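You operate a simulated robot arm through the tools that you are given. There is no shell and no other tool. Be economical: measure what you need, move in short steps, check, and stop when the job is done.

Carry out the task below with a simulated two-armed robot. There is one attempt and no reset: what you move stays moved.

JOB
On the blue table top, fold the green cloth in half, so that it is half as wide.

Only the result counts: the job must be done as asked and must still hold three seconds after the hand-in. Knocking over, shifting, dropping, spilling or breaking anything else fails it. Flat cloth is picked up by pressing the open fingertips on it (5 to 10 N) and closing them slowly along it; thin cloth reads only 2 to 8 mm in the jaws.

ROBOT AND FRAMES
Two 7-joint arms with two-finger parallel grippers on one trunk, on a base that drives. Base frame: it is fixed to the floor where the robot stands at the start and does not move with it; the origin is under the middle of the robot, x ahead of it, y to its left, z up. Readings come in m, rad, newtons and seconds.
The left shoulder is at the start at [0.07, 0.163, 1.095], the right one opposite. Places, roughly: blue table top [0.5, 0, 0.8]. Payload 3.43 kg a hand.
Tool frame (each hand has its own): the origin (TCP) lies between the finger pads and is the grasp point; the fingertips stand 0.034 m ahead of it; z points along the fingers, y is the line along which they close. The gripper opens to 0.128 m. The fingers are 0.024 m wide and 0.012 m thick; the gripper's body (0.048 by 0.13 m) begins 0.096 m behind the TCP.
Orientation is that of the tool frame in the base frame, as [roll, pitch, yaw] about the fixed x, y, z axes, in that order (R = Rz(yaw) Ry(pitch) Rx(roll)). With the fingers straight down and closing along the base's y, the tool's x points along the base's -x, its y along +y and its z along -z.

CONTROLS
- The arms move only by the tool move_arm. It takes "left_series", "right_series" or both (then of equal length, played together; a hand with none holds still); each is a list of rows, each a list of 7 numbers: the shift along the tool's x, y, z in units of 50 mm (1.0 is 50 mm), then the turn, a rotation vector about the tool's x, y, z in units of 4 degrees (1.0 is 4 degrees), then the closure in counts, from 0 (fully open) to 255 (shut). In form: [[dx, dy, dz, wx, wy, wz, jaw], ...]. A call has 1 to 12 rows; each row shifts and turns the commanded pose from where the row before left it, along the tool's axes as they then stand. A call with a number of a shift or a turn outside -1 to 1 is refused whole. A row lasts 0.2 s, in which the tool goes at most 0.05 m and 0.15 rad; a call with a longer step from one row to the next is refused whole, and so is a gripper value outside its range. Where a pose cannot be reached the arm comes as near as it can. A force on the tool above 40 N (or 10 N above the force at the start of the call, whichever is more), or a blocked arm, ends the call early, and 0.2 s more pass. The fingers move at their own pace (about 0.153 m/s each) and stop on an object; they squeeze with about 35 N. The grip force told is the motor's: it shows also when the fingers shut on nothing. Time passes only in rows, and 0.2 s behind the last, so rows that do not move let the fingers close. The reply holds the time, the measured pose of the TCP, the force on the tool along the base axes, the opening and the grip force, in the units named above and with some noise, and new pictures: "show" is both (left out), scene, wrist or none (wrist: the cameras of the hands that moved).
- Cameras (640 x 400 px; columns grow to the right, rows downward): "scene" is now at [0.1291, -0.0082, 1.311]; the picture's right is [0.03, -1.00, 0.00], its down [-0.75, -0.02, -0.67] and it looks along [0.67, 0.02, -0.75] (base axes); focal length 214 px, centre (320, 200). "left" rides on the left gripper at [0.076, 0.011, -0.16] in its tool frame; the picture's right is [-0.15, 0.99, 0.00], its down [-0.88, -0.13, -0.46] and it looks along [-0.45, -0.07, 0.89] (tool axes); focal length 234 px, centre (320, 200). "right" rides on the right gripper at [0.076, -0.011, -0.16] in its tool frame; the picture's right is [0.15, 0.99, 0.00], its down [-0.88, 0.13, -0.46] and it looks along [-0.45, 0.07, 0.89] (tool axes); focal length 234 px, centre (320, 200). There is no depth. A picture from a camera that has moved, and an enlarged one, comes with that camera's place and axes in the base frame and with its lens. The place of the scene camera against the robot may be out by one fixed shift of up to 0.018 m in any direction.
- slide_trunk(by): slides the trunk up (or, below 0, down) by that many m; the arms and the scene camera ride with it, the base frame stays. It gives what a move gives, with no picture.
- base_move(legs): drives the robot by 1 to 6 legs, each [ahead, left, turn to the left] in m, m and rad, along the robot's own axes; the way and the turn of a leg run together, so that a leg with both is an arc; at most 1.5 m and 3.142 rad a leg. The arms and the cameras ride along, it lands a little off, and it stops where it bumps. It gives what a move gives, and a new picture of the scene camera.
- head_to(pan, tilt): turns the head with the scene camera to pan (to the left, within 1.501 rad either way) and tilt (down, from -0.506 to 1.204), counted from straight ahead of the robot. It gives what a move gives, and a new picture of the scene camera.
- zoom(camera, box): a new picture of the part [left, top, right, bottom] of that camera's present view, enlarged. The clock stands still meanwhile.
- finish_job(): hands the job in; it is judged then, once.

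Go step by step. Nothing tells you exact positions but the pictures and the camera data: compare them with the known pose of the tool, close in by small moves and look again before you grip or let go. The budget is 120 turns and 260 pictures, counting those below and the enlarged ones. Unless the task says otherwise, let go and move clear before handing in.

The tools are called after ">>>" by a JSON object that holds its "name" and its "arguments". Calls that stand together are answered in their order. move_arm: Moves the arms, as the interface text tells. Its arguments: {"type":"object","properties":{"left_series":{"type":"array","items":{"type":"array","items":{"type":"number"}}},"right_series":{"type":"array","items":{"type":"array","items":{"type":"number"}}},"show":{"type":"string","enum":["both","scene","wrist","none"]}},"required":[]} The other tools are called the same way: slide_trunk (by) slides the trunk up or down; base_move (legs) drives the base; head_to (pan, tilt) turns the head that bears the scene camera; zoom (camera, box) takes an enlarged picture of a part of a camera's view; finish_job () hands the job in.

At the start:

```text
time: 0.0
left_tcp_pos: [0.5222, 0.2078, 1.0305]
left_tool_rot: [3.141, -0.003, 3.141]
left_ft_force: [0.8, -0.5, -0.3]
left_gripper_width: 0.1282
left_finger_force: 0.0
right_tcp_pos: [0.586, -0.2931, 0.9679]
right_tool_rot: [-3.141, 0.001, -3.141]
right_ft_force: [0.0, -0.1, -0.1]
right_gripper_width: 0.128
right_finger_force: 0.0
trunk travel left (down, up): [-0.575, 0.365]
robot x, y, heading: [-0.0, 0.0003, 0.004]
head pan, tilt: [0.031, 0.843]
```

scene: 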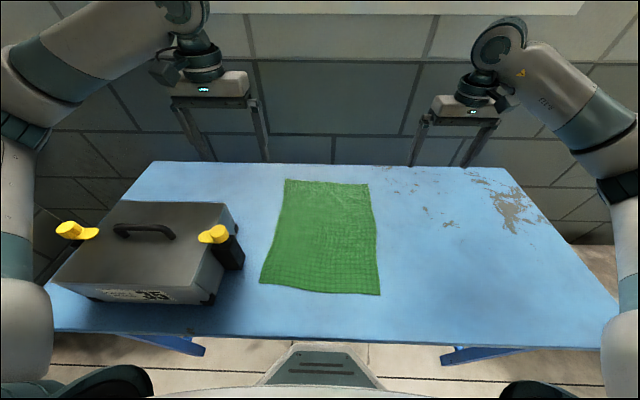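
right: 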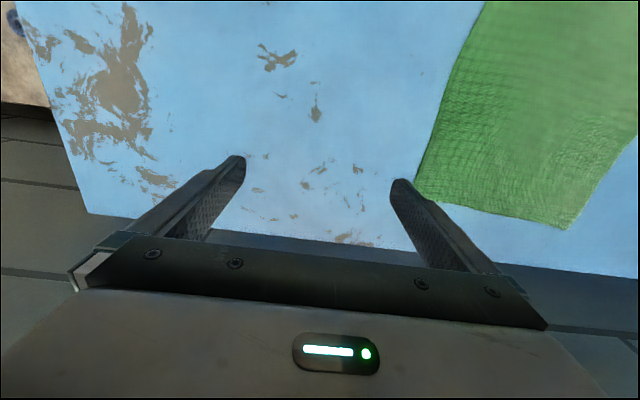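
left: 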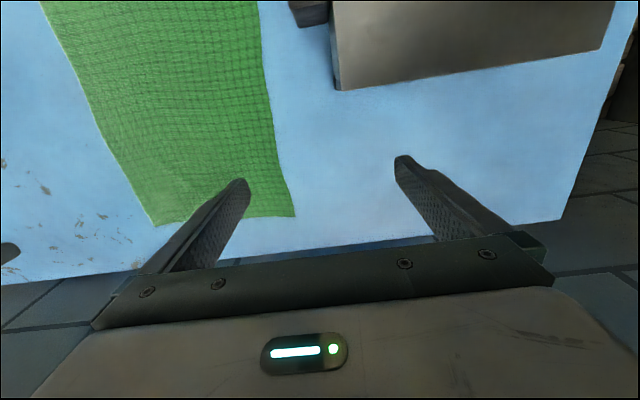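

I see the cloth at roughly x 0.29–0.64 and y −0.14 to +0.14. Comparing rays from the three cameras puts the table top near z 0.82. I plan to fold the right edge over to the left, with the right hand on the far corner and the left hand on the near one. First I bring the right hand over its corner.

>>> {"name": "move_arm", "arguments": {"right_series": [[-0.08, 0.77, 0.1, 0, 0, 0, 150], [-0.08, 0.77, 0.1, 0, 0, 0, 175], [-0.08, 0.77, 0.1, 0, 0, 0, 175], [-0.08, 0.77, 0.1, 0, 0, 0, 175], [-0.08, 0.77, 0.1, 0, 0, 0, 175], [0, 0, 0, 0, 0, 0, 175]]}}

```text
time: 1.4
left_tcp_pos: [0.522, 0.2067, 1.03]
left_tool_rot: [-3.14, 0.001, 3.139]
left_ft_force: [-0.4, -0.5, 0.3]
left_gripper_width: 0.1281
left_finger_force: 0.1
right_tcp_pos: [0.6069, -0.0996, 0.9425]
right_tool_rot: [-3.14, -0.002, 3.14]
right_ft_force: [0.7, -0.1, -0.2]
right_gripper_width: 0.0401
right_finger_force: 0.1
trunk travel left (down, up): [-0.575, 0.365]
robot x, y, heading: [-0.0015, -0.0004, -0.003]
head pan, tilt: [0.031, 0.843]
camera scene: at [0.1289, -0.0091, 1.311], right [0.03, -1.0, 0.0], down [-0.75, -0.02, -0.67], along [0.67, 0.02, -0.75], focal length 214 px, centre (320, 200)
camera right: at [0.5299, -0.1131, 1.1028], right [-0.15, 0.99, 0.0], down [0.88, 0.13, 0.46], along [0.45, 0.07, -0.89], focal length 234 px, centre (320, 200)
```

scene: 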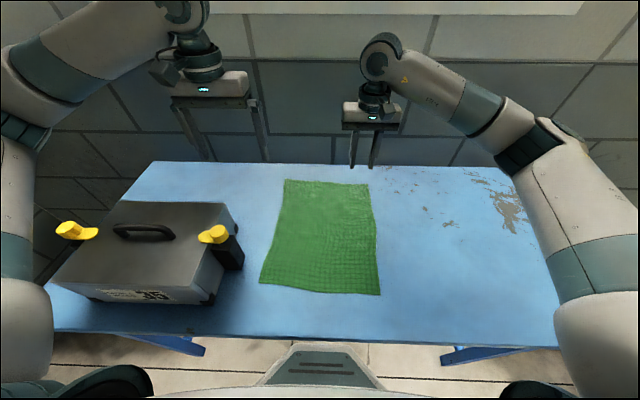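
right: 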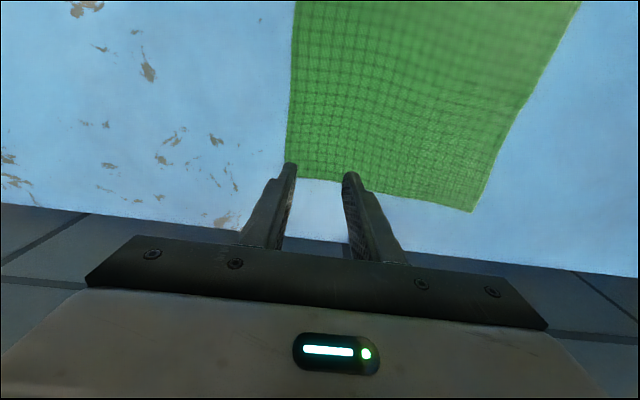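

The far right corner works out at about (0.646, −0.139) with the surface at z≈0.818, so the fingers are just inside it. I lower the right hand gently until it touches.

>>> {"name": "move_arm", "arguments": {"right_series": [[-0.2, 0, 0.4, 0, 0, 0, 175], [0, 0, 0.4, 0, 0, 0, 175], [0, 0, 0.4, 0, 0, 0, 175], [0, 0, 0.4, 0, 0, 0, 175], [0, 0, 0.1, 0, 0, 0, 175], [0, 0, 0, 0, 0, 0, 175]]}}

```text
time: 2.8
left_tcp_pos: [0.5217, 0.2079, 1.0305]
left_tool_rot: [-3.141, -0.003, -3.141]
left_ft_force: [-0.1, 0.3, -0.1]
left_gripper_width: 0.1283
left_finger_force: 0.2
right_tcp_pos: [0.6148, -0.1011, 0.8574]
right_tool_rot: [3.141, 0.0, 3.141]
right_ft_force: [-0.4, -0.1, -0.2]
right_gripper_width: 0.0399
right_finger_force: 0.2
trunk travel left (down, up): [-0.575, 0.365]
robot x, y, heading: [0.0022, 0.0014, -0.0]
head pan, tilt: [0.031, 0.843]
camera scene: at [0.1292, -0.0082, 1.311], right [0.03, -1.0, 0.0], down [-0.75, -0.02, -0.67], along [0.67, 0.02, -0.75], focal length 214 px, centre (320, 200)
camera right: at [0.539, -0.1141, 1.0189], right [-0.15, 0.99, 0.0], down [0.88, 0.13, 0.46], along [0.45, 0.07, -0.89], focal length 234 px, centre (320, 200)
```

scene: 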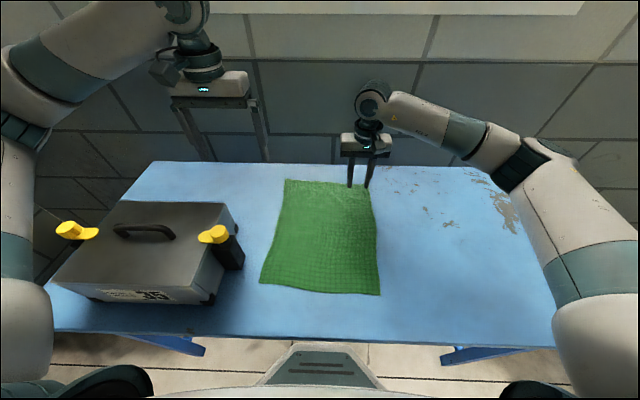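
right: 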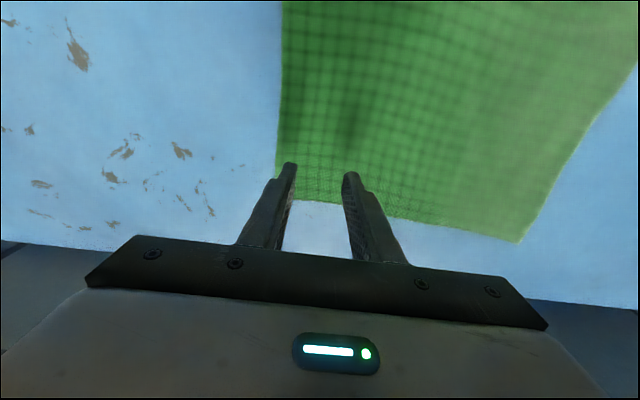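

The right fingertips are a few mm above the cloth. Now I bring the left hand over the near right corner at about (0.335, −0.09).

>>> {"name": "move_arm", "arguments": {"left_series": [[0.467, -0.74, 0.1, 0, 0, 0, 150], [0.467, -0.74, 0.2, 0, 0, 0, 175], [0.467, -0.74, 0.25, 0, 0, 0, 175], [0.467, -0.74, 0.25, 0, 0, 0, 175], [0.467, -0.74, 0.25, 0, 0, 0, 175], [0.467, -0.74, 0.25, 0, 0, 0, 175], [0.467, -0.74, 0.25, 0, 0, 0, 175], [0.467, -0.74, 0.25, 0, 0, 0, 175], [0, 0, 0, 0, 0, 0, 175]]}}

```text
time: 4.8
left_tcp_pos: [0.3339, -0.0863, 0.939]
left_tool_rot: [-3.139, -0.001, -3.14]
left_ft_force: [0.4, 0.0, -0.2]
left_gripper_width: 0.0403
left_finger_force: 0.0
right_tcp_pos: [0.6172, -0.0999, 0.8579]
right_tool_rot: [-3.141, 0.002, -3.141]
right_ft_force: [0.0, 0.1, -0.1]
right_gripper_width: 0.0401
right_finger_force: 0.0
trunk travel left (down, up): [-0.575, 0.365]
robot x, y, heading: [-0.0025, 0.0002, 0.003]
head pan, tilt: [0.031, 0.843]
camera scene: at [0.1294, -0.0067, 1.311], right [0.03, -1.0, 0.0], down [-0.75, -0.02, -0.67], along [0.67, 0.02, -0.75], focal length 214 px, centre (320, 200)
camera left: at [0.2599, -0.0756, 1.1001], right [0.15, 0.99, 0.0], down [0.88, -0.13, 0.46], along [0.45, -0.07, -0.89], focal length 234 px, centre (320, 200)
```

scene: 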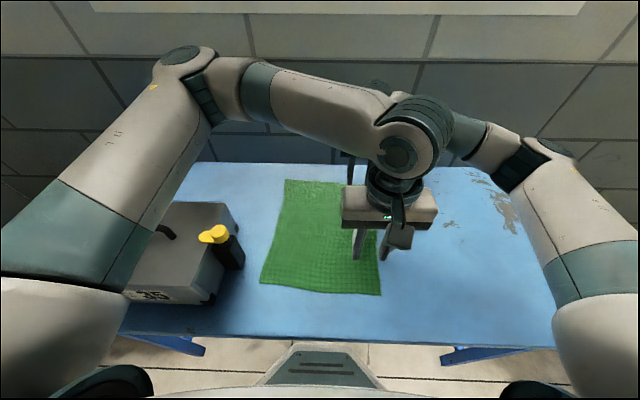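
left: 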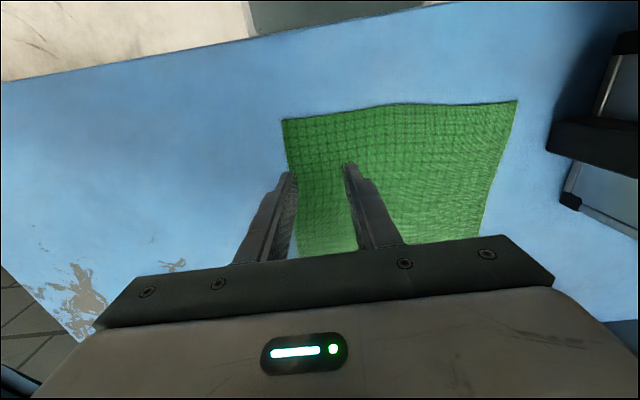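

The near corner reads (0.294, −0.125), as expected. I lower the left hand to just above the cloth.

>>> {"name": "move_arm", "arguments": {"left_series": [[0.15, -0.08, 0.4, 0, 0, 0, 175], [0, 0, 0.4, 0, 0, 0, 175], [0, 0, 0.4, 0, 0, 0, 175], [0, 0, 0.4, 0, 0, 0, 175], [0, 0, 0.04, 0, 0, 0, 175], [0, 0, 0, 0, 0, 0, 175]]}}

```text
time: 6.2
left_tcp_pos: [0.3289, -0.0907, 0.858]
left_tool_rot: [-3.141, -0.001, -3.141]
left_ft_force: [0.4, 0.1, 0.1]
left_gripper_width: 0.0402
left_finger_force: 0.0
right_tcp_pos: [0.6165, -0.1011, 0.8573]
right_tool_rot: [-3.14, -0.001, -3.141]
right_ft_force: [0.1, 0.5, 0.2]
right_gripper_width: 0.0403
right_finger_force: 0.1
trunk travel left (down, up): [-0.575, 0.365]
robot x, y, heading: [-0.0005, -0.0024, -0.0]
head pan, tilt: [0.031, 0.843]
camera scene: at [0.1292, -0.0082, 1.311], right [0.03, -1.0, 0.0], down [-0.75, -0.02, -0.67], along [0.67, 0.02, -0.75], focal length 214 px, centre (320, 200)
camera left: at [0.2538, -0.0797, 1.0194], right [0.15, 0.99, 0.0], down [0.88, -0.13, 0.46], along [0.45, -0.07, -0.89], focal length 234 px, centre (320, 200)
```

scene: 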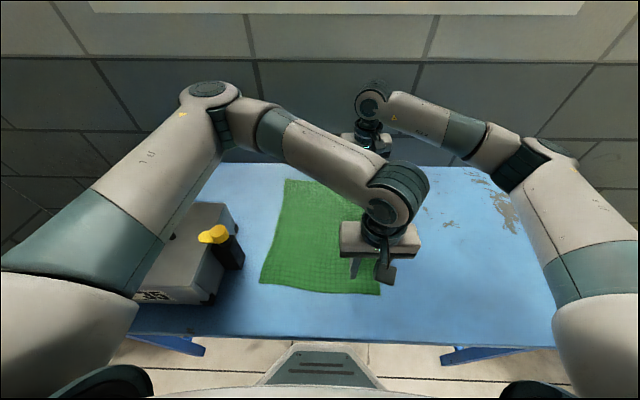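
left: 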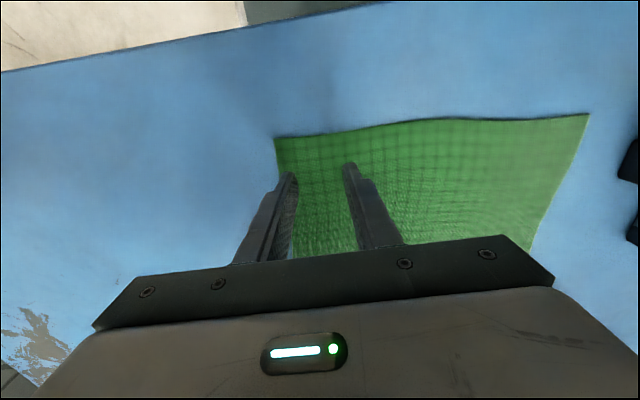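

Both hands hover a few mm above the cloth. I press them down in small steps and watch the force.

>>> {"name": "move_arm", "arguments": {"left_series": [[0, 0, 0.04, 0, 0, 0, 175], [0, 0, 0.04, 0, 0, 0, 175], [0, 0, 0, 0, 0, 0, 175]], "right_series": [[0, 0, 0.04, 0, 0, 0, 175], [0, 0, 0.04, 0, 0, 0, 175], [0, 0, 0, 0, 0, 0, 175]], "show": "none"}}

```text
time: 7.0
left_tcp_pos: [0.3275, -0.0904, 0.8546]
left_tool_rot: [-3.142, 0.0, 3.141]
left_ft_force: [0.3, 0.2, 0.4]
left_gripper_width: 0.0402
left_finger_force: 0.1
right_tcp_pos: [0.6154, -0.1006, 0.8548]
right_tool_rot: [-3.141, 0.001, -3.141]
right_ft_force: [0.4, 0.1, -0.1]
right_gripper_width: 0.0401
right_finger_force: 0.1
trunk travel left (down, up): [-0.575, 0.365]
robot x, y, heading: [0.0018, 0.002, 0.002]
head pan, tilt: [0.031, 0.843]
```

>>> {"name": "move_arm", "arguments": {"left_series": [[0, 0, 0.04, 0, 0, 0, 175], [0, 0, 0.04, 0, 0, 0, 175], [0, 0, 0, 0, 0, 0, 175]], "right_series": [[0, 0, 0.04, 0, 0, 0, 175], [0, 0, 0.04, 0, 0, 0, 175], [0, 0, 0, 0, 0, 0, 175]], "show": "none"}}

```text
time: 7.8
left_tcp_pos: [0.327, -0.0907, 0.8508]
left_tool_rot: [-3.14, -0.002, 3.14]
left_ft_force: [0.2, 0.5, -0.5]
left_gripper_width: 0.0402
left_finger_force: 0.1
right_tcp_pos: [0.6153, -0.1013, 0.8502]
right_tool_rot: [-3.141, -0.003, -3.142]
right_ft_force: [0.0, 0.6, 1.2]
right_gripper_width: 0.0401
right_finger_force: 0.0
trunk travel left (down, up): [-0.575, 0.365]
robot x, y, heading: [0.0011, 0.0027, 0.003]
head pan, tilt: [0.031, 0.843]
```

Neither hand shows real contact yet; the right one may just be touching. I go a little lower.

>>> {"name": "move_arm", "arguments": {"left_series": [[0, 0, 0.04, 0, 0, 0, 175], [0, 0, 0.02, 0, 0, 0, 175], [0, 0, 0, 0, 0, 0, 175]], "right_series": [[0, 0, 0.03, 0, 0, 0, 175], [0, 0, 0, 0, 0, 0, 175], [0, 0, 0, 0, 0, 0, 175]], "show": "none"}}

```text
time: 8.6
left_tcp_pos: [0.328, -0.091, 0.8475]
left_tool_rot: [-3.141, 0.001, -3.141]
left_ft_force: [-0.6, 0.3, 0.0]
left_gripper_width: 0.0402
left_finger_force: 0.0
right_tcp_pos: [0.6156, -0.1006, 0.8483]
right_tool_rot: [-3.14, 0.0, 3.14]
right_ft_force: [-1.0, -0.3, 0.7]
right_gripper_width: 0.0401
right_finger_force: 0.0
trunk travel left (down, up): [-0.575, 0.365]
robot x, y, heading: [0.001, 0.0006, -0.004]
head pan, tilt: [0.031, 0.843]
```

>>> {"name": "move_arm", "arguments": {"left_series": [[0, 0, 0.04, 0, 0, 0, 175], [0, 0, 0.04, 0, 0, 0, 175], [0, 0, 0, 0, 0, 0, 175]], "right_series": [[0, 0, 0.03, 0, 0, 0, 175], [0, 0, 0.03, 0, 0, 0, 175], [0, 0, 0, 0, 0, 0, 175]], "show": "wrist"}}

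```text
time: 9.4
left_tcp_pos: [0.328, -0.0926, 0.8431]
left_tool_rot: [3.142, 0.0, -3.141]
left_ft_force: [-0.4, 0.3, 0.0]
left_gripper_width: 0.0401
left_finger_force: 0.1
right_tcp_pos: [0.6154, -0.1004, 0.8457]
right_tool_rot: [-3.14, 0.001, 3.14]
right_ft_force: [0.5, 0.1, -0.4]
right_gripper_width: 0.0403
right_finger_force: 0.0
trunk travel left (down, up): [-0.575, 0.365]
robot x, y, heading: [-0.0025, -0.0001, 0.001]
head pan, tilt: [0.031, 0.843]
camera right: at [0.5398, -0.114, 1.0068], right [-0.15, 0.99, 0.0], down [0.88, 0.13, 0.46], along [0.45, 0.07, -0.89], focal length 234 px, centre (320, 200)
camera left: at [0.2545, -0.0811, 1.0028], right [0.15, 0.99, 0.0], down [0.88, -0.13, 0.46], along [0.45, -0.07, -0.89], focal length 234 px, centre (320, 200)
```

right: 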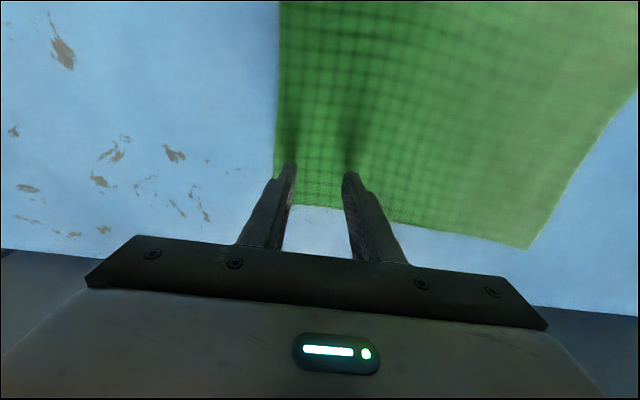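
left: 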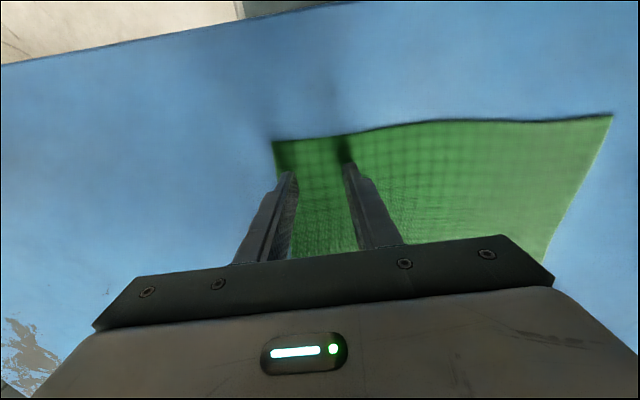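

Shadows are closing in on the fingertips, so the surface is probably nearer z 0.80. I keep lowering in small steps.

>>> {"name": "move_arm", "arguments": {"left_series": [[0, 0, 0.04, 0, 0, 0, 175], [0, 0, 0.04, 0, 0, 0, 175], [0, 0, 0.02, 0, 0, 0, 175], [0, 0, 0, 0, 0, 0, 175]], "right_series": [[0, 0, 0.04, 0, 0, 0, 175], [0, 0, 0.04, 0, 0, 0, 175], [0, 0, 0.04, 0, 0, 0, 175], [0, 0, 0, 0, 0, 0, 175]], "show": "none"}}

>>> {"name": "move_arm", "arguments": {"left_series": [[0, 0, 0.03, 0, 0, 0, 175], [0, 0, 0.03, 0, 0, 0, 175], [0, 0, 0, 0, 0, 0, 175]], "right_series": [[0, 0, 0.03, 0, 0, 0, 175], [0, 0, 0.03, 0, 0, 0, 175], [0, 0, 0, 0, 0, 0, 175]], "show": "none"}}

```text
time: 10.4
left_tcp_pos: [0.3282, -0.0915, 0.8374]
left_tool_rot: [3.142, -0.003, -3.141]
left_ft_force: [0.7, 0.1, -0.4]
left_gripper_width: 0.0403
left_finger_force: 0.1
right_tcp_pos: [0.6151, -0.1014, 0.8391]
right_tool_rot: [-3.141, 0.001, -3.141]
right_ft_force: [-0.5, -0.5, -0.6]
right_gripper_width: 0.0403
right_finger_force: 0.1
trunk travel left (down, up): [-0.575, 0.365]
robot x, y, heading: [0.0024, 0.002, 0.002]
head pan, tilt: [0.031, 0.843]
```

```text
time: 11.2
left_tcp_pos: [0.3287, -0.0923, 0.8354]
left_tool_rot: [-3.141, 0.0, 3.142]
left_ft_force: [0.9, -0.2, 2.4]
left_gripper_width: 0.0402
left_finger_force: 0.1
right_tcp_pos: [0.6161, -0.1003, 0.8351]
right_tool_rot: [3.141, -0.001, 3.141]
right_ft_force: [0.8, -0.5, 0.9]
right_gripper_width: 0.0403
right_finger_force: 0.0
trunk travel left (down, up): [-0.575, 0.365]
robot x, y, heading: [0.0019, -0.0015, -0.0]
head pan, tilt: [0.031, 0.843]
```

The left hand is just touching. One more small press with each hand.

>>> {"name": "move_arm", "arguments": {"left_series": [[0, 0, 0.02, 0, 0, 0, 175], [0, 0, 0, 0, 0, 0, 175]], "right_series": [[0, 0, 0.03, 0, 0, 0, 175], [0, 0, 0, 0, 0, 0, 175]], "show": "none"}}

```text
time: 11.8
left_tcp_pos: [0.3286, -0.09, 0.8353]
left_tool_rot: [-3.141, -0.001, 3.141]
left_ft_force: [2.3, -0.2, 8.8]
left_gripper_width: 0.0401
left_finger_force: 0.1
right_tcp_pos: [0.6158, -0.1007, 0.834]
right_tool_rot: [-3.14, 0.002, 3.14]
right_ft_force: [2.6, 0.1, 10.6]
right_gripper_width: 0.04
right_finger_force: 0.0
trunk travel left (down, up): [-0.575, 0.365]
robot x, y, heading: [-0.0029, 0.0008, 0.002]
head pan, tilt: [0.031, 0.843]
```

The pressing forces are 9 and 11 N, which is about right. Now I close both grippers slowly.

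>>> {"name": "move_arm", "arguments": {"left_series": [[0, 0, 0, 0, 0, 0, 183], [0, 0, 0, 0, 0, 0, 191], [0, 0, 0, 0, 0, 0, 199], [0, 0, 0, 0, 0, 0, 207], [0, 0, 0, 0, 0, 0, 215], [0, 0, 0, 0, 0, 0, 223], [0, 0, 0, 0, 0, 0, 231], [0, 0, 0, 0, 0, 0, 239], [0, 0, 0, 0, 0, 0, 247], [0, 0, 0, 0, 0, 0, 255], [0, 0, 0, 0, 0, 0, 255]], "right_series": [[0, 0, 0, 0, 0, 0, 183], [0, 0, 0, 0, 0, 0, 191], [0, 0, 0, 0, 0, 0, 199], [0, 0, 0, 0, 0, 0, 207], [0, 0, 0, 0, 0, 0, 215], [0, 0, 0, 0, 0, 0, 223], [0, 0, 0, 0, 0, 0, 231], [0, 0, 0, 0, 0, 0, 239], [0, 0, 0, 0, 0, 0, 247], [0, 0, 0, 0, 0, 0, 255], [0, 0, 0, 0, 0, 0, 255]]}}

```text
time: 14.2
left_tcp_pos: [0.3277, -0.0917, 0.8365]
left_tool_rot: [-3.14, 0.002, 3.141]
left_ft_force: [0.9, -0.9, 10.1]
left_gripper_width: 0.0025
left_finger_force: 35.2
right_tcp_pos: [0.6146, -0.1002, 0.8353]
right_tool_rot: [-3.141, 0.001, 3.141]
right_ft_force: [-0.3, 0.0, 17.0]
right_gripper_width: 0.002
right_finger_force: 35.2
trunk travel left (down, up): [-0.575, 0.365]
robot x, y, heading: [0.0, 0.0028, 0.002]
head pan, tilt: [0.031, 0.843]
camera scene: at [0.1268, -0.008, 1.3113], right [0.03, -1.0, 0.0], down [-0.74, -0.02, -0.67], along [0.67, 0.02, -0.75], focal length 214 px, centre (320, 200)
camera right: at [0.5372, -0.1135, 0.9961], right [-0.15, 0.99, 0.0], down [0.88, 0.13, 0.46], along [0.45, 0.07, -0.89], focal length 234 px, centre (320, 200)
camera left: at [0.253, -0.0803, 0.9954], right [0.15, 0.99, 0.0], down [0.88, -0.13, 0.46], along [0.45, -0.07, -0.89], focal length 234 px, centre (320, 200)
```

scene: 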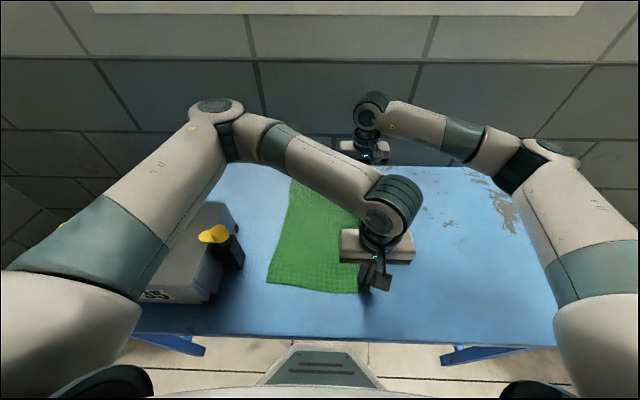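
right: 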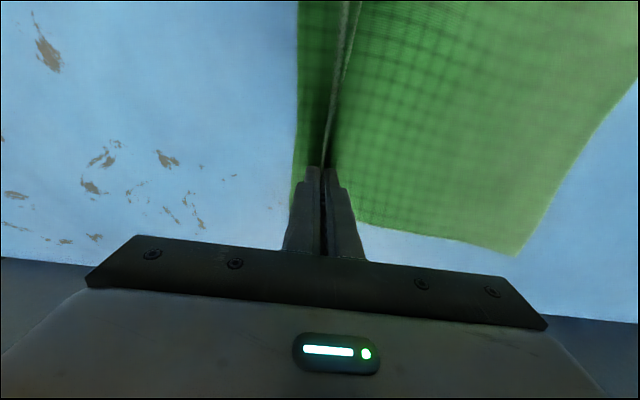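
left: 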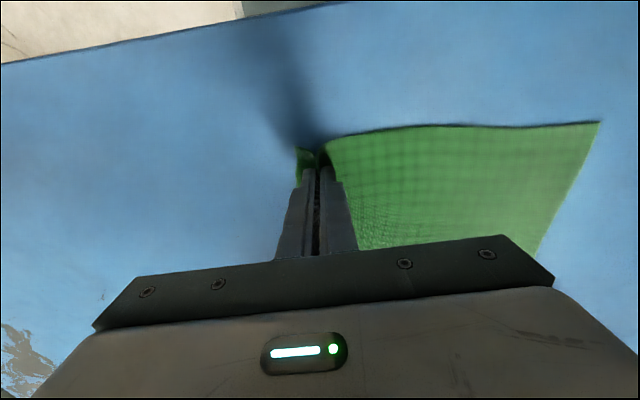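

Both grips hold, but each has about 3–4 cm of cloth bunched up, which would turn the edge back when I lay it down. I'll release and re-grip closer to the edge.

>>> {"name": "move_arm", "arguments": {"left_series": [[0, 0, 0, 0, 0, 0, 235], [0, 0, 0, 0, 0, 0, 215], [0, 0, 0, 0, 0, 0, 195], [0, 0, 0, 0, 0, 0, 175], [0, 0, -0.1, 0, 0, 0, 175], [0, 0, -0.4, 0, 0, 0, 175], [0, 0, -0.5, 0, 0, 0, 175], [0, 0, 0, 0, 0, 0, 175]], "right_series": [[0, 0, 0, 0, 0, 0, 235], [0, 0, 0, 0, 0, 0, 215], [0, 0, 0, 0, 0, 0, 195], [0, 0, 0, 0, 0, 0, 175], [0, 0, -0.1, 0, 0, 0, 175], [0, 0, -0.4, 0, 0, 0, 175], [0, 0, -0.5, 0, 0, 0, 175], [0, 0, 0, 0, 0, 0, 175]]}}

```text
time: 16.0
left_tcp_pos: [0.3284, -0.0924, 0.8834]
left_tool_rot: [-3.141, -0.002, 3.14]
left_ft_force: [0.5, 0.2, -0.3]
left_gripper_width: 0.0403
left_finger_force: 0.0
right_tcp_pos: [0.6182, -0.1004, 0.8825]
right_tool_rot: [3.141, -0.003, -3.141]
right_ft_force: [0.1, -0.3, 0.0]
right_gripper_width: 0.0403
right_finger_force: 0.0
trunk travel left (down, up): [-0.575, 0.365]
robot x, y, heading: [-0.0016, -0.0008, -0.001]
head pan, tilt: [0.031, 0.843]
camera scene: at [0.1294, -0.0084, 1.3109], right [0.03, -1.0, 0.0], down [-0.75, -0.02, -0.67], along [0.66, 0.02, -0.75], focal length 214 px, centre (320, 200)
camera right: at [0.5424, -0.1133, 1.0447], right [-0.15, 0.99, 0.0], down [0.88, 0.13, 0.45], along [0.45, 0.07, -0.89], focal length 234 px, centre (320, 200)
camera left: at [0.2542, -0.0819, 1.0435], right [0.15, 0.99, 0.0], down [0.88, -0.13, 0.45], along [0.45, -0.07, -0.89], focal length 234 px, centre (320, 200)
```

scene: 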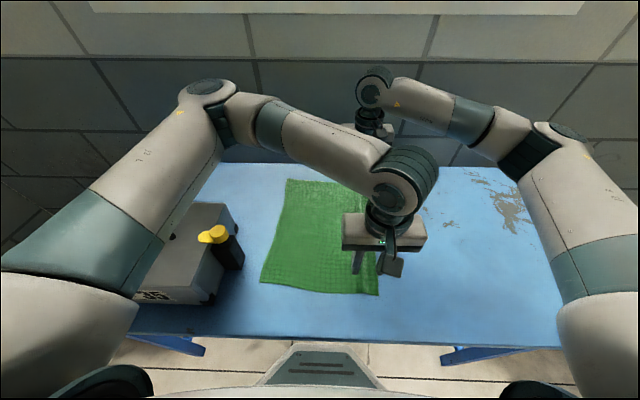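
right: 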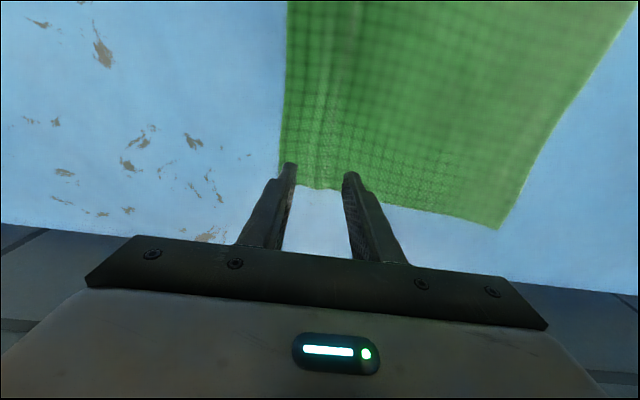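
left: 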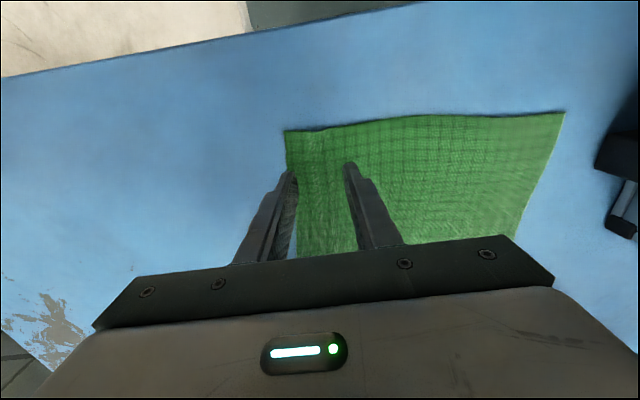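

The cloth sprang back flat, and contact at TCP 0.835 puts the table at z≈0.801. The right edge lies at y≈−0.141 at the far end and −0.127 at the near end. I'll place the fingers across the edge so they take only about 2 cm of it.

>>> {"name": "move_arm", "arguments": {"left_series": [[0.2, -0.64, 0, 0, 0, 0, 187], [0, 0, 0.3, 0, 0, 0, 187], [0, 0, 0.3, 0, 0, 0, 187], [0, 0, 0.2, 0, 0, 0, 187], [0, 0, 0.08, 0, 0, 0, 187], [0, 0, 0, 0, 0, 0, 187]], "right_series": [[-0.04, -0.76, 0, 0, 0, 0, 187], [0, 0, 0.3, 0, 0, 0, 187], [0, 0, 0.3, 0, 0, 0, 187], [0, 0, 0.2, 0, 0, 0, 187], [0, 0, 0.08, 0, 0, 0, 187], [0, 0, 0, 0, 0, 0, 187]], "show": "wrist"}}

```text
time: 17.4
left_tcp_pos: [0.3166, -0.1254, 0.8399]
left_tool_rot: [-3.141, -0.001, 3.141]
left_ft_force: [-0.2, -0.2, -0.4]
left_gripper_width: 0.0344
left_finger_force: 0.1
right_tcp_pos: [0.6176, -0.1387, 0.8393]
right_tool_rot: [3.14, -0.002, 3.141]
right_ft_force: [-0.3, 0.1, 0.0]
right_gripper_width: 0.0344
right_finger_force: 0.0
trunk travel left (down, up): [-0.575, 0.365]
robot x, y, heading: [-0.0025, -0.0013, 0.001]
head pan, tilt: [0.031, 0.843]
camera right: at [0.5412, -0.1522, 1.0016], right [-0.15, 0.99, 0.0], down [0.88, 0.13, 0.46], along [0.45, 0.07, -0.89], focal length 234 px, centre (320, 200)
camera left: at [0.2436, -0.1145, 1.0008], right [0.15, 0.99, 0.0], down [0.88, -0.13, 0.46], along [0.45, -0.07, -0.89], focal length 234 px, centre (320, 200)
```

right: 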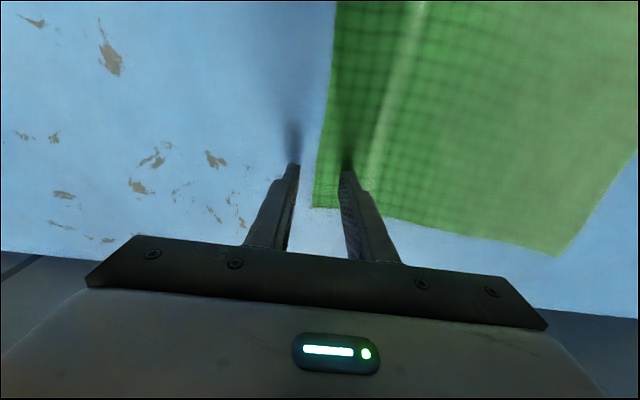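
left: 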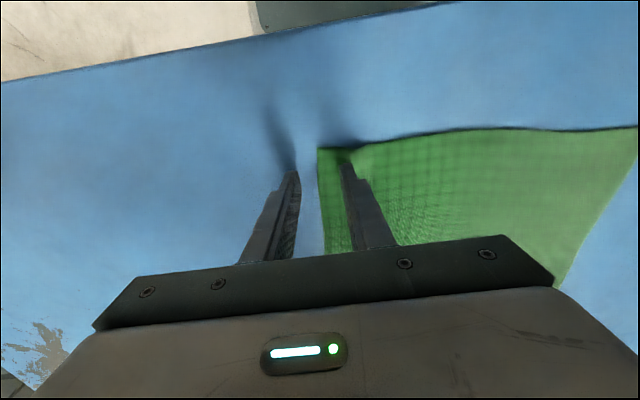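

The edge runs through the middle of both jaws. I press down onto it now.

>>> {"name": "move_arm", "arguments": {"left_series": [[0, 0, 0.05, 0, 0, 0, 187], [0, 0, 0.03, 0, 0, 0, 187], [0, 0, 0, 0, 0, 0, 187]], "right_series": [[0, 0, 0.05, 0, 0, 0, 187], [0, 0, 0.03, 0, 0, 0, 187], [0, 0, 0, 0, 0, 0, 187]], "show": "none"}}

>>> {"name": "move_arm", "arguments": {"left_series": [[0, 0, 0.02, 0, 0, 0, 187], [0, 0, 0, 0, 0, 0, 187]], "right_series": [[0, 0, 0.02, 0, 0, 0, 187], [0, 0, 0, 0, 0, 0, 187]], "show": "none"}}

```text
time: 18.2
left_tcp_pos: [0.3178, -0.1255, 0.8358]
left_tool_rot: [-3.141, 0.0, -3.139]
left_ft_force: [0.4, 0.0, -0.6]
left_gripper_width: 0.0344
left_finger_force: 0.0
right_tcp_pos: [0.6161, -0.1406, 0.8365]
right_tool_rot: [-3.141, 0.001, 3.142]
right_ft_force: [1.2, -0.7, -0.2]
right_gripper_width: 0.0343
right_finger_force: 0.1
trunk travel left (down, up): [-0.575, 0.365]
robot x, y, heading: [0.0, 0.0002, -0.003]
head pan, tilt: [0.031, 0.843]
```

```text
time: 18.8
left_tcp_pos: [0.3181, -0.1237, 0.8351]
left_tool_rot: [-3.141, -0.002, 3.141]
left_ft_force: [-1.1, 0.0, 3.4]
left_gripper_width: 0.0339
left_finger_force: 0.1
right_tcp_pos: [0.6177, -0.1386, 0.8351]
right_tool_rot: [-3.141, -0.002, -3.141]
right_ft_force: [0.3, 0.6, 0.6]
right_gripper_width: 0.0345
right_finger_force: 0.1
trunk travel left (down, up): [-0.575, 0.365]
robot x, y, heading: [-0.0008, -0.0004, -0.002]
head pan, tilt: [0.031, 0.843]
```

>>> {"name": "move_arm", "arguments": {"left_series": [[0, 0, 0.015, 0, 0, 0, 187], [0, 0, 0, 0, 0, 0, 187]], "right_series": [[0, 0, 0.035, 0, 0, 0, 187], [0, 0, 0, 0, 0, 0, 187]], "show": "none"}}

```text
time: 19.4
left_tcp_pos: [0.3173, -0.1242, 0.8351]
left_tool_rot: [-3.14, -0.001, 3.141]
left_ft_force: [1.3, -0.4, 5.5]
left_gripper_width: 0.0341
left_finger_force: 0.0
right_tcp_pos: [0.6178, -0.1384, 0.8347]
right_tool_rot: [3.14, 0.001, -3.14]
right_ft_force: [-0.8, -1.2, 4.1]
right_gripper_width: 0.0336
right_finger_force: 0.1
trunk travel left (down, up): [-0.575, 0.365]
robot x, y, heading: [-0.001, -0.001, 0.002]
head pan, tilt: [0.031, 0.843]
```

The forces are 5.5 and 4 N. I press a hair more and then close slowly.

>>> {"name": "move_arm", "arguments": {"left_series": [[0, 0, 0.01, 0, 0, 0, 192], [0, 0, 0, 0, 0, 0, 199], [0, 0, 0, 0, 0, 0, 206], [0, 0, 0, 0, 0, 0, 213], [0, 0, 0, 0, 0, 0, 220], [0, 0, 0, 0, 0, 0, 227], [0, 0, 0, 0, 0, 0, 234], [0, 0, 0, 0, 0, 0, 241], [0, 0, 0, 0, 0, 0, 248], [0, 0, 0, 0, 0, 0, 255], [0, 0, 0, 0, 0, 0, 255]], "right_series": [[0, 0, 0.02, 0, 0, 0, 192], [0, 0, 0, 0, 0, 0, 199], [0, 0, 0, 0, 0, 0, 206], [0, 0, 0, 0, 0, 0, 213], [0, 0, 0, 0, 0, 0, 220], [0, 0, 0, 0, 0, 0, 227], [0, 0, 0, 0, 0, 0, 234], [0, 0, 0, 0, 0, 0, 241], [0, 0, 0, 0, 0, 0, 248], [0, 0, 0, 0, 0, 0, 255], [0, 0, 0, 0, 0, 0, 255]], "show": "wrist"}}

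```text
time: 21.8
left_tcp_pos: [0.3158, -0.1244, 0.8344]
left_tool_rot: [-3.14, 0.002, 3.141]
left_ft_force: [-0.1, 0.9, 14.2]
left_gripper_width: 0.0021
left_finger_force: 34.6
right_tcp_pos: [0.6157, -0.1378, 0.8352]
right_tool_rot: [-3.141, 0.001, -3.141]
right_ft_force: [-0.1, -0.5, 18.8]
right_gripper_width: 0.0025
right_finger_force: 34.4
trunk travel left (down, up): [-0.575, 0.365]
robot x, y, heading: [0.0038, 0.0008, 0.001]
head pan, tilt: [0.031, 0.843]
camera right: at [0.5397, -0.1511, 0.9959], right [-0.15, 0.99, 0.0], down [0.88, 0.13, 0.46], along [0.45, 0.07, -0.89], focal length 234 px, centre (320, 200)
camera left: at [0.2411, -0.1126, 0.9953], right [0.15, 0.99, 0.0], down [0.88, -0.13, 0.46], along [0.45, -0.07, -0.89], focal length 234 px, centre (320, 200)
```

right: 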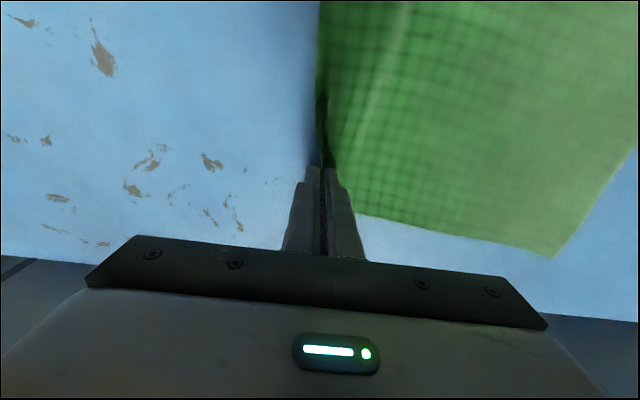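
left: 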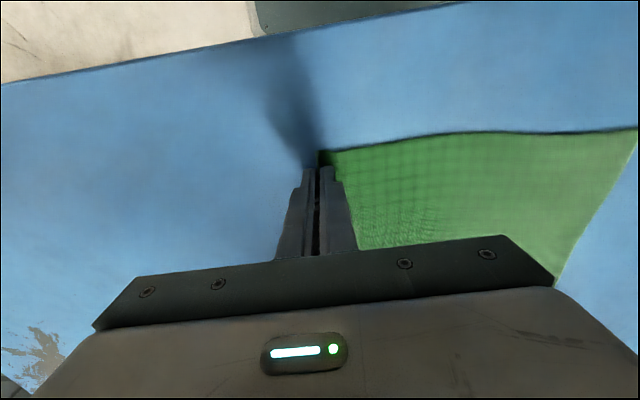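

Both hands now hold just the edge, with no flap. I lift a little, moving slightly inward, and check the grip.

>>> {"name": "move_arm", "arguments": {"left_series": [[0, 0.05, -0.25, 0, 0, 0, 255], [0, 0.1, -0.3, 0, 0, 0, 255], [0, 0.15, -0.3, 0, 0, 0, 255], [0, 0.15, -0.3, 0, 0, 0, 255]], "right_series": [[0, 0.05, -0.25, 0, 0, 0, 255], [0, 0.1, -0.3, 0, 0, 0, 255], [0, 0.15, -0.3, 0, 0, 0, 255], [0, 0.15, -0.3, 0, 0, 0, 255]]}}

```text
time: 22.8
left_tcp_pos: [0.3164, -0.102, 0.8907]
left_tool_rot: [-3.139, 0.001, -3.141]
left_ft_force: [-0.3, 0.8, -0.4]
left_gripper_width: 0.0021
left_finger_force: 34.4
right_tcp_pos: [0.6187, -0.1171, 0.8912]
right_tool_rot: [-3.139, -0.001, 3.142]
right_ft_force: [-1.0, 0.4, 0.4]
right_gripper_width: 0.0026
right_finger_force: 35.0
trunk travel left (down, up): [-0.575, 0.365]
robot x, y, heading: [0.0011, 0.0003, 0.0]
head pan, tilt: [0.031, 0.843]
camera scene: at [0.1282, -0.0077, 1.311], right [0.03, -1.0, 0.0], down [-0.75, -0.02, -0.67], along [0.67, 0.02, -0.75], focal length 214 px, centre (320, 200)
camera right: at [0.541, -0.1292, 1.0519], right [-0.15, 0.99, 0.0], down [0.88, 0.13, 0.46], along [0.45, 0.07, -0.89], focal length 234 px, centre (320, 200)
camera left: at [0.2433, -0.0915, 1.052], right [0.15, 0.99, 0.0], down [0.88, -0.13, 0.46], along [0.45, -0.07, -0.89], focal length 234 px, centre (320, 200)
```

scene: 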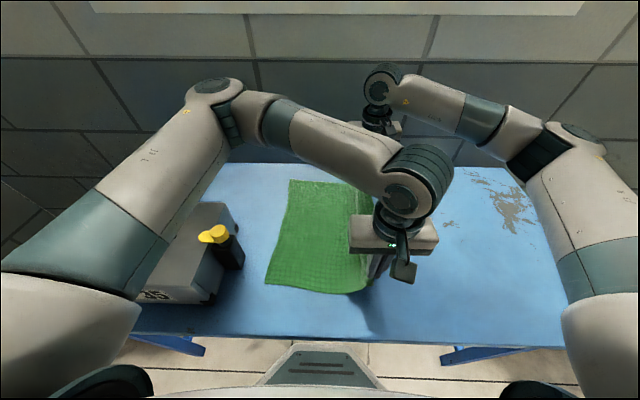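
right: 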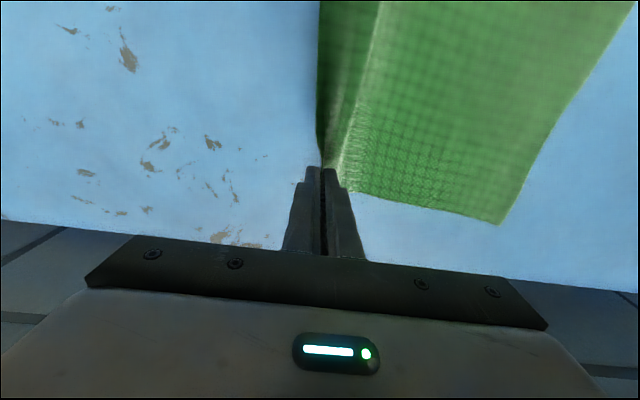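
left: 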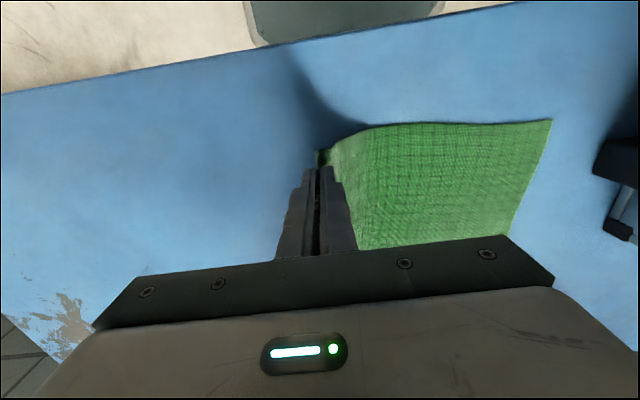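

The lift works and both grips hold. I carry the edge over along an arc, doing the first half now.

>>> {"name": "move_arm", "arguments": {"left_series": [[-0.04, 0.54, -0.58, 0, 0, 0, 255], [-0.04, 0.6, -0.36, 0, 0, 0, 255], [-0.04, 0.8, -0.14, 0, 0, 0, 255], [-0.04, 0.8, 0.04, 0, 0, 0, 255], [-0.04, 0.7, 0.32, 0, 0, 0, 255], [0, 0, 0, 0, 0, 0, 255]], "right_series": [[-0.04, 0.54, -0.58, 0, 0, 0, 255], [-0.04, 0.6, -0.36, 0, 0, 0, 255], [-0.04, 0.8, -0.14, 0, 0, 0, 255], [-0.04, 0.8, 0.04, 0, 0, 0, 255], [-0.04, 0.7, 0.32, 0, 0, 0, 255], [0, 0, 0, 0, 0, 0, 255]]}}

```text
time: 24.2
left_tcp_pos: [0.3291, 0.0692, 0.9294]
left_tool_rot: [3.141, -0.001, -3.14]
left_ft_force: [1.8, -0.3, 0.2]
left_gripper_width: 0.0021
left_finger_force: 34.4
right_tcp_pos: [0.6323, 0.052, 0.9264]
right_tool_rot: [3.139, -0.001, 3.14]
right_ft_force: [-1.1, 0.2, 0.2]
right_gripper_width: 0.0023
right_finger_force: 35.0
trunk travel left (down, up): [-0.575, 0.365]
robot x, y, heading: [0.0017, 0.0021, 0.002]
head pan, tilt: [0.031, 0.843]
camera scene: at [0.1287, -0.0103, 1.3111], right [0.03, -1.0, 0.0], down [-0.75, -0.02, -0.67], along [0.67, 0.02, -0.75], focal length 214 px, centre (320, 200)
camera right: at [0.5561, 0.0396, 1.0874], right [-0.15, 0.99, 0.0], down [0.88, 0.13, 0.46], along [0.45, 0.07, -0.89], focal length 234 px, centre (320, 200)
camera left: at [0.2545, 0.0804, 1.0892], right [0.15, 0.99, 0.0], down [0.88, -0.13, 0.46], along [0.45, -0.07, -0.89], focal length 234 px, centre (320, 200)
```

scene: 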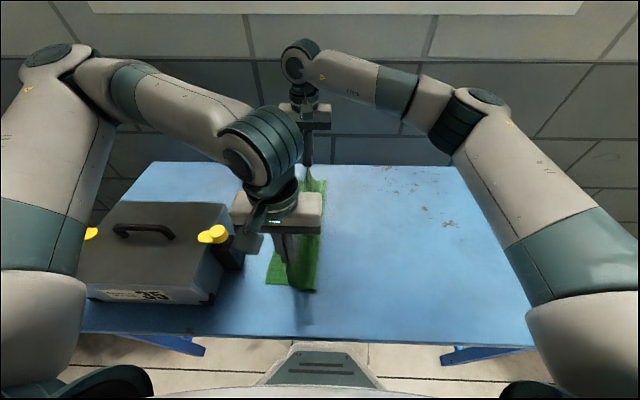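
right: 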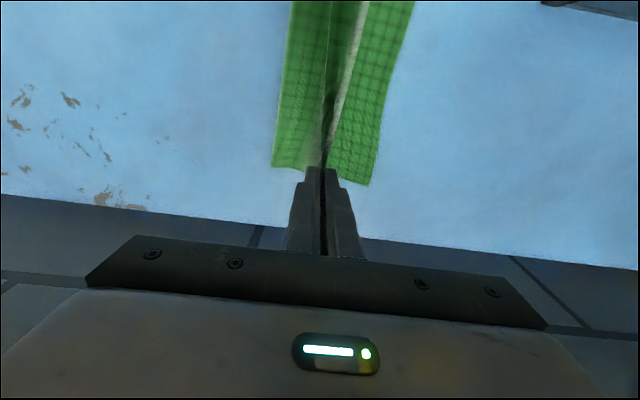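
left: 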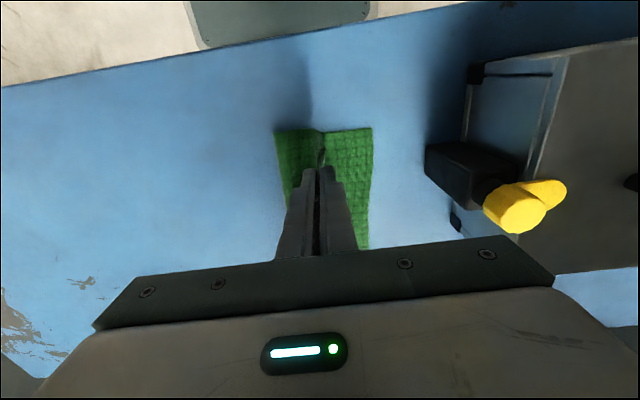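

The fold is coming over cleanly, and the lower layer has stayed put with its left edge at y≈0.125–0.133. I set down the second half, keeping the left hand clear of the box's yellow latch at y≥0.195.

>>> {"name": "move_arm", "arguments": {"left_series": [[-0.03, 0.4, 0.4, 0, 0, 0, 255], [-0.03, 0.3, 0.45, 0, 0, 0, 255], [-0.03, 0.2, 0.45, 0, 0, 0, 255], [0, 0.1, 0.25, 0, 0, 0, 255], [0, 0, 0, 0, 0, 0, 255]], "right_series": [[-0.03, 0.45, 0.4, 0, 0, 0, 255], [-0.03, 0.35, 0.45, 0, 0, 0, 255], [-0.03, 0.25, 0.45, 0, 0, 0, 255], [0, 0.2, 0.22, 0, 0, 0, 255], [0, 0, 0, 0, 0, 0, 255]]}}

```text
time: 25.4
left_tcp_pos: [0.3538, 0.1106, 0.8531]
left_tool_rot: [-3.141, -0.004, 3.14]
left_ft_force: [0.3, 0.1, 0.0]
left_gripper_width: 0.0019
left_finger_force: 35.3
left hand out of reach, approached as far as the arm can: row 1, 2, 3
right_tcp_pos: [0.6331, 0.1194, 0.851]
right_tool_rot: [-3.141, -0.001, 3.141]
right_ft_force: [0.3, -0.6, 0.6]
right_gripper_width: 0.0025
right_finger_force: 35.1
trunk travel left (down, up): [-0.575, 0.365]
robot x, y, heading: [-0.0007, 0.0012, 0.004]
head pan, tilt: [0.031, 0.843]
camera scene: at [0.1289, -0.0087, 1.311], right [0.03, -1.0, 0.0], down [-0.75, -0.02, -0.67], along [0.67, 0.02, -0.75], focal length 214 px, centre (320, 200)
camera right: at [0.5572, 0.1058, 1.0114], right [-0.15, 0.99, 0.0], down [0.88, 0.13, 0.46], along [0.45, 0.07, -0.89], focal length 234 px, centre (320, 200)
camera left: at [0.2798, 0.1205, 1.0127], right [0.15, 0.99, 0.0], down [0.88, -0.13, 0.45], along [0.45, -0.07, -0.89], focal length 234 px, centre (320, 200)
```

scene: 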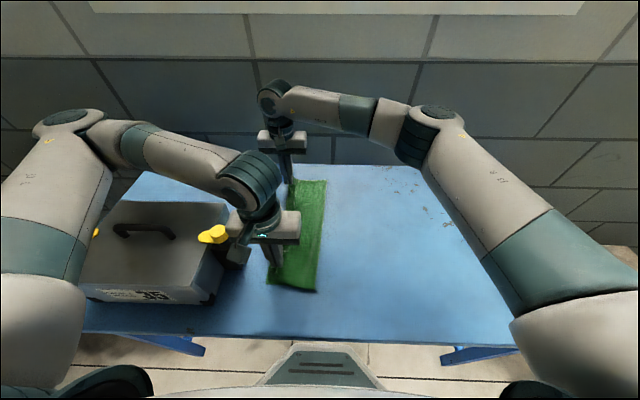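
right: 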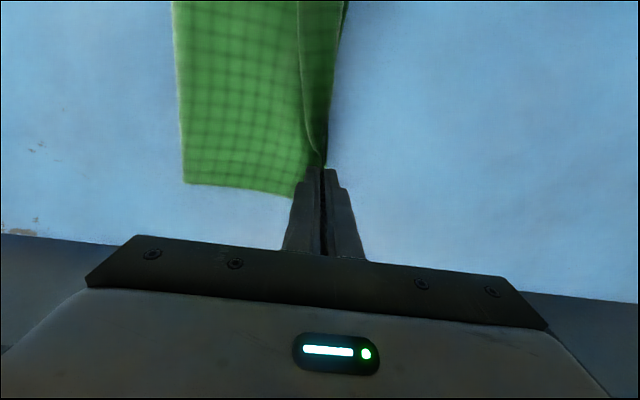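
left: 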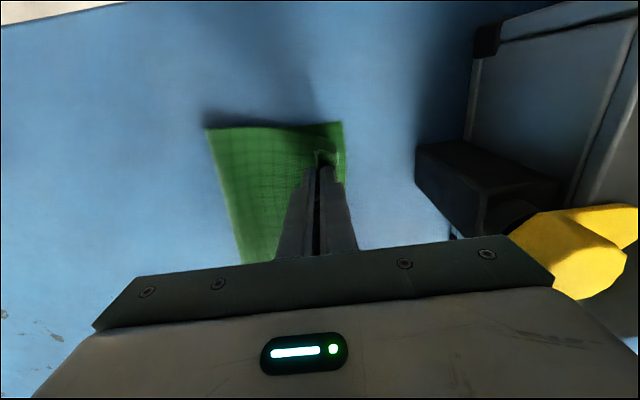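

The right end is in place. The left hand hit its near-reach limit and sits about 1.5 cm too far out at x 0.354. I tilt it so its fingertips point back toward the robot, which should give it the missing reach.

>>> {"name": "move_arm", "arguments": {"left_series": [[0, 0, -0.05, 0, 1, 0, 255], [0, 0, 0, 0, 1, 0, 255], [0, 0, 0, 0, 1, 0, 255], [0, 0, 0, 0, 1, 0, 255], [0, 0, 0, 0, 0, 0, 255]], "show": "wrist"}}

```text
time: 26.6
left_tcp_pos: [0.3526, 0.1101, 0.8545]
left_tool_rot: [-3.14, -0.282, -3.14]
left_ft_force: [0.2, 0.1, -0.4]
left_gripper_width: 0.0021
left_finger_force: 35.2
right_tcp_pos: [0.6331, 0.1193, 0.8503]
right_tool_rot: [3.14, -0.001, -3.141]
right_ft_force: [1.1, -0.2, 0.5]
right_gripper_width: 0.002
right_finger_force: 34.8
trunk travel left (down, up): [-0.575, 0.365]
robot x, y, heading: [0.0003, 0.0025, 0.004]
head pan, tilt: [0.031, 0.843]
camera left: at [0.326, 0.1214, 1.0297], right [0.14, 0.99, -0.04], down [0.97, -0.13, 0.19], along [0.19, -0.07, -0.98], focal length 234 px, centre (320, 200)
```

left: 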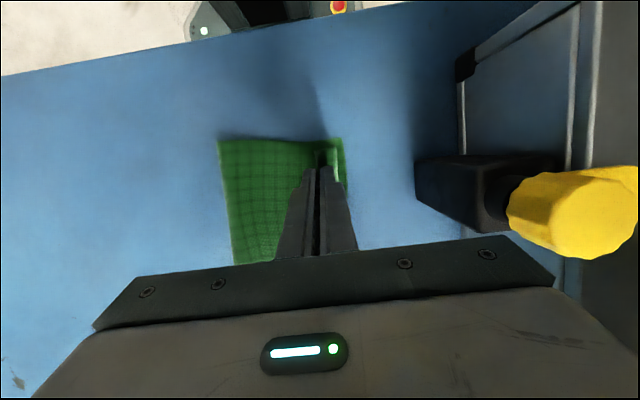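

The tilted fingertips are now at about x 0.343. I nudge the left hand slightly left, staying clear of the latch, and lower both hands to the cloth.

>>> {"name": "move_arm", "arguments": {"left_series": [[0.03, 0.06, 0.1, 0, 0, 0, 255], [0.02, 0.06, 0.1, 0, 0, 0, 255], [0, 0, 0.06, 0, 0, 0, 255], [0, 0, 0, 0, 0, 0, 255]], "right_series": [[0, 0, 0.1, 0, 0, 0, 255], [0, 0, 0.08, 0, 0, 0, 255], [0, 0, 0.04, 0, 0, 0, 255], [0, 0, 0, 0, 0, 0, 255]], "show": "both"}}

```text
time: 27.6
left_tcp_pos: [0.3473, 0.1163, 0.8431]
left_tool_rot: [-3.141, -0.28, -3.14]
left_ft_force: [0.2, 0.1, -0.8]
left_gripper_width: 0.002
left_finger_force: 34.6
right_tcp_pos: [0.6314, 0.1176, 0.8388]
right_tool_rot: [3.141, 0.0, -3.141]
right_ft_force: [-0.6, 0.5, 0.4]
right_gripper_width: 0.002
right_finger_force: 34.6
trunk travel left (down, up): [-0.575, 0.365]
robot x, y, heading: [0.0021, -0.0028, 0.003]
head pan, tilt: [0.031, 0.843]
camera scene: at [0.129, -0.0081, 1.311], right [0.03, -1.0, 0.0], down [-0.75, -0.02, -0.67], along [0.67, 0.02, -0.75], focal length 214 px, centre (320, 200)
camera right: at [0.556, 0.1056, 0.9996], right [-0.15, 0.99, 0.0], down [0.88, 0.13, 0.46], along [0.45, 0.07, -0.89], focal length 234 px, centre (320, 200)
camera left: at [0.3197, 0.127, 1.0176], right [0.14, 0.99, -0.04], down [0.97, -0.13, 0.19], along [0.19, -0.07, -0.98], focal length 234 px, centre (320, 200)
```

scene: 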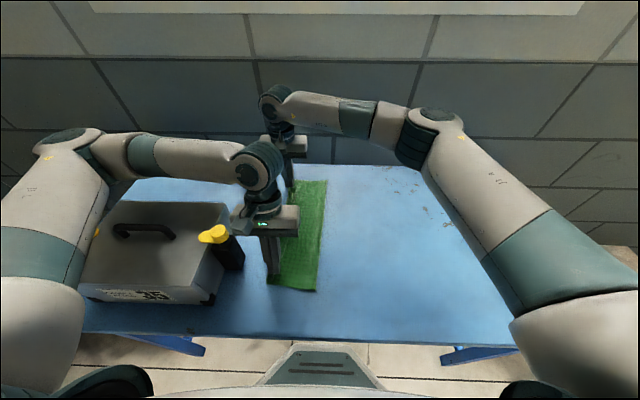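
right: 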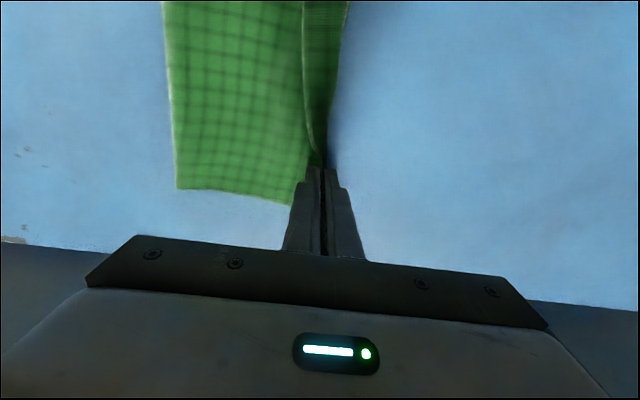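
left: 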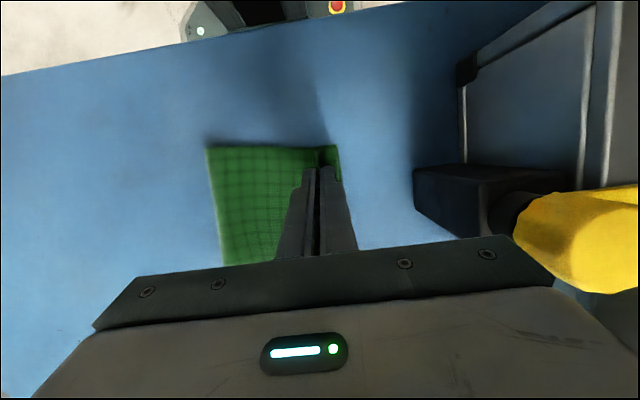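

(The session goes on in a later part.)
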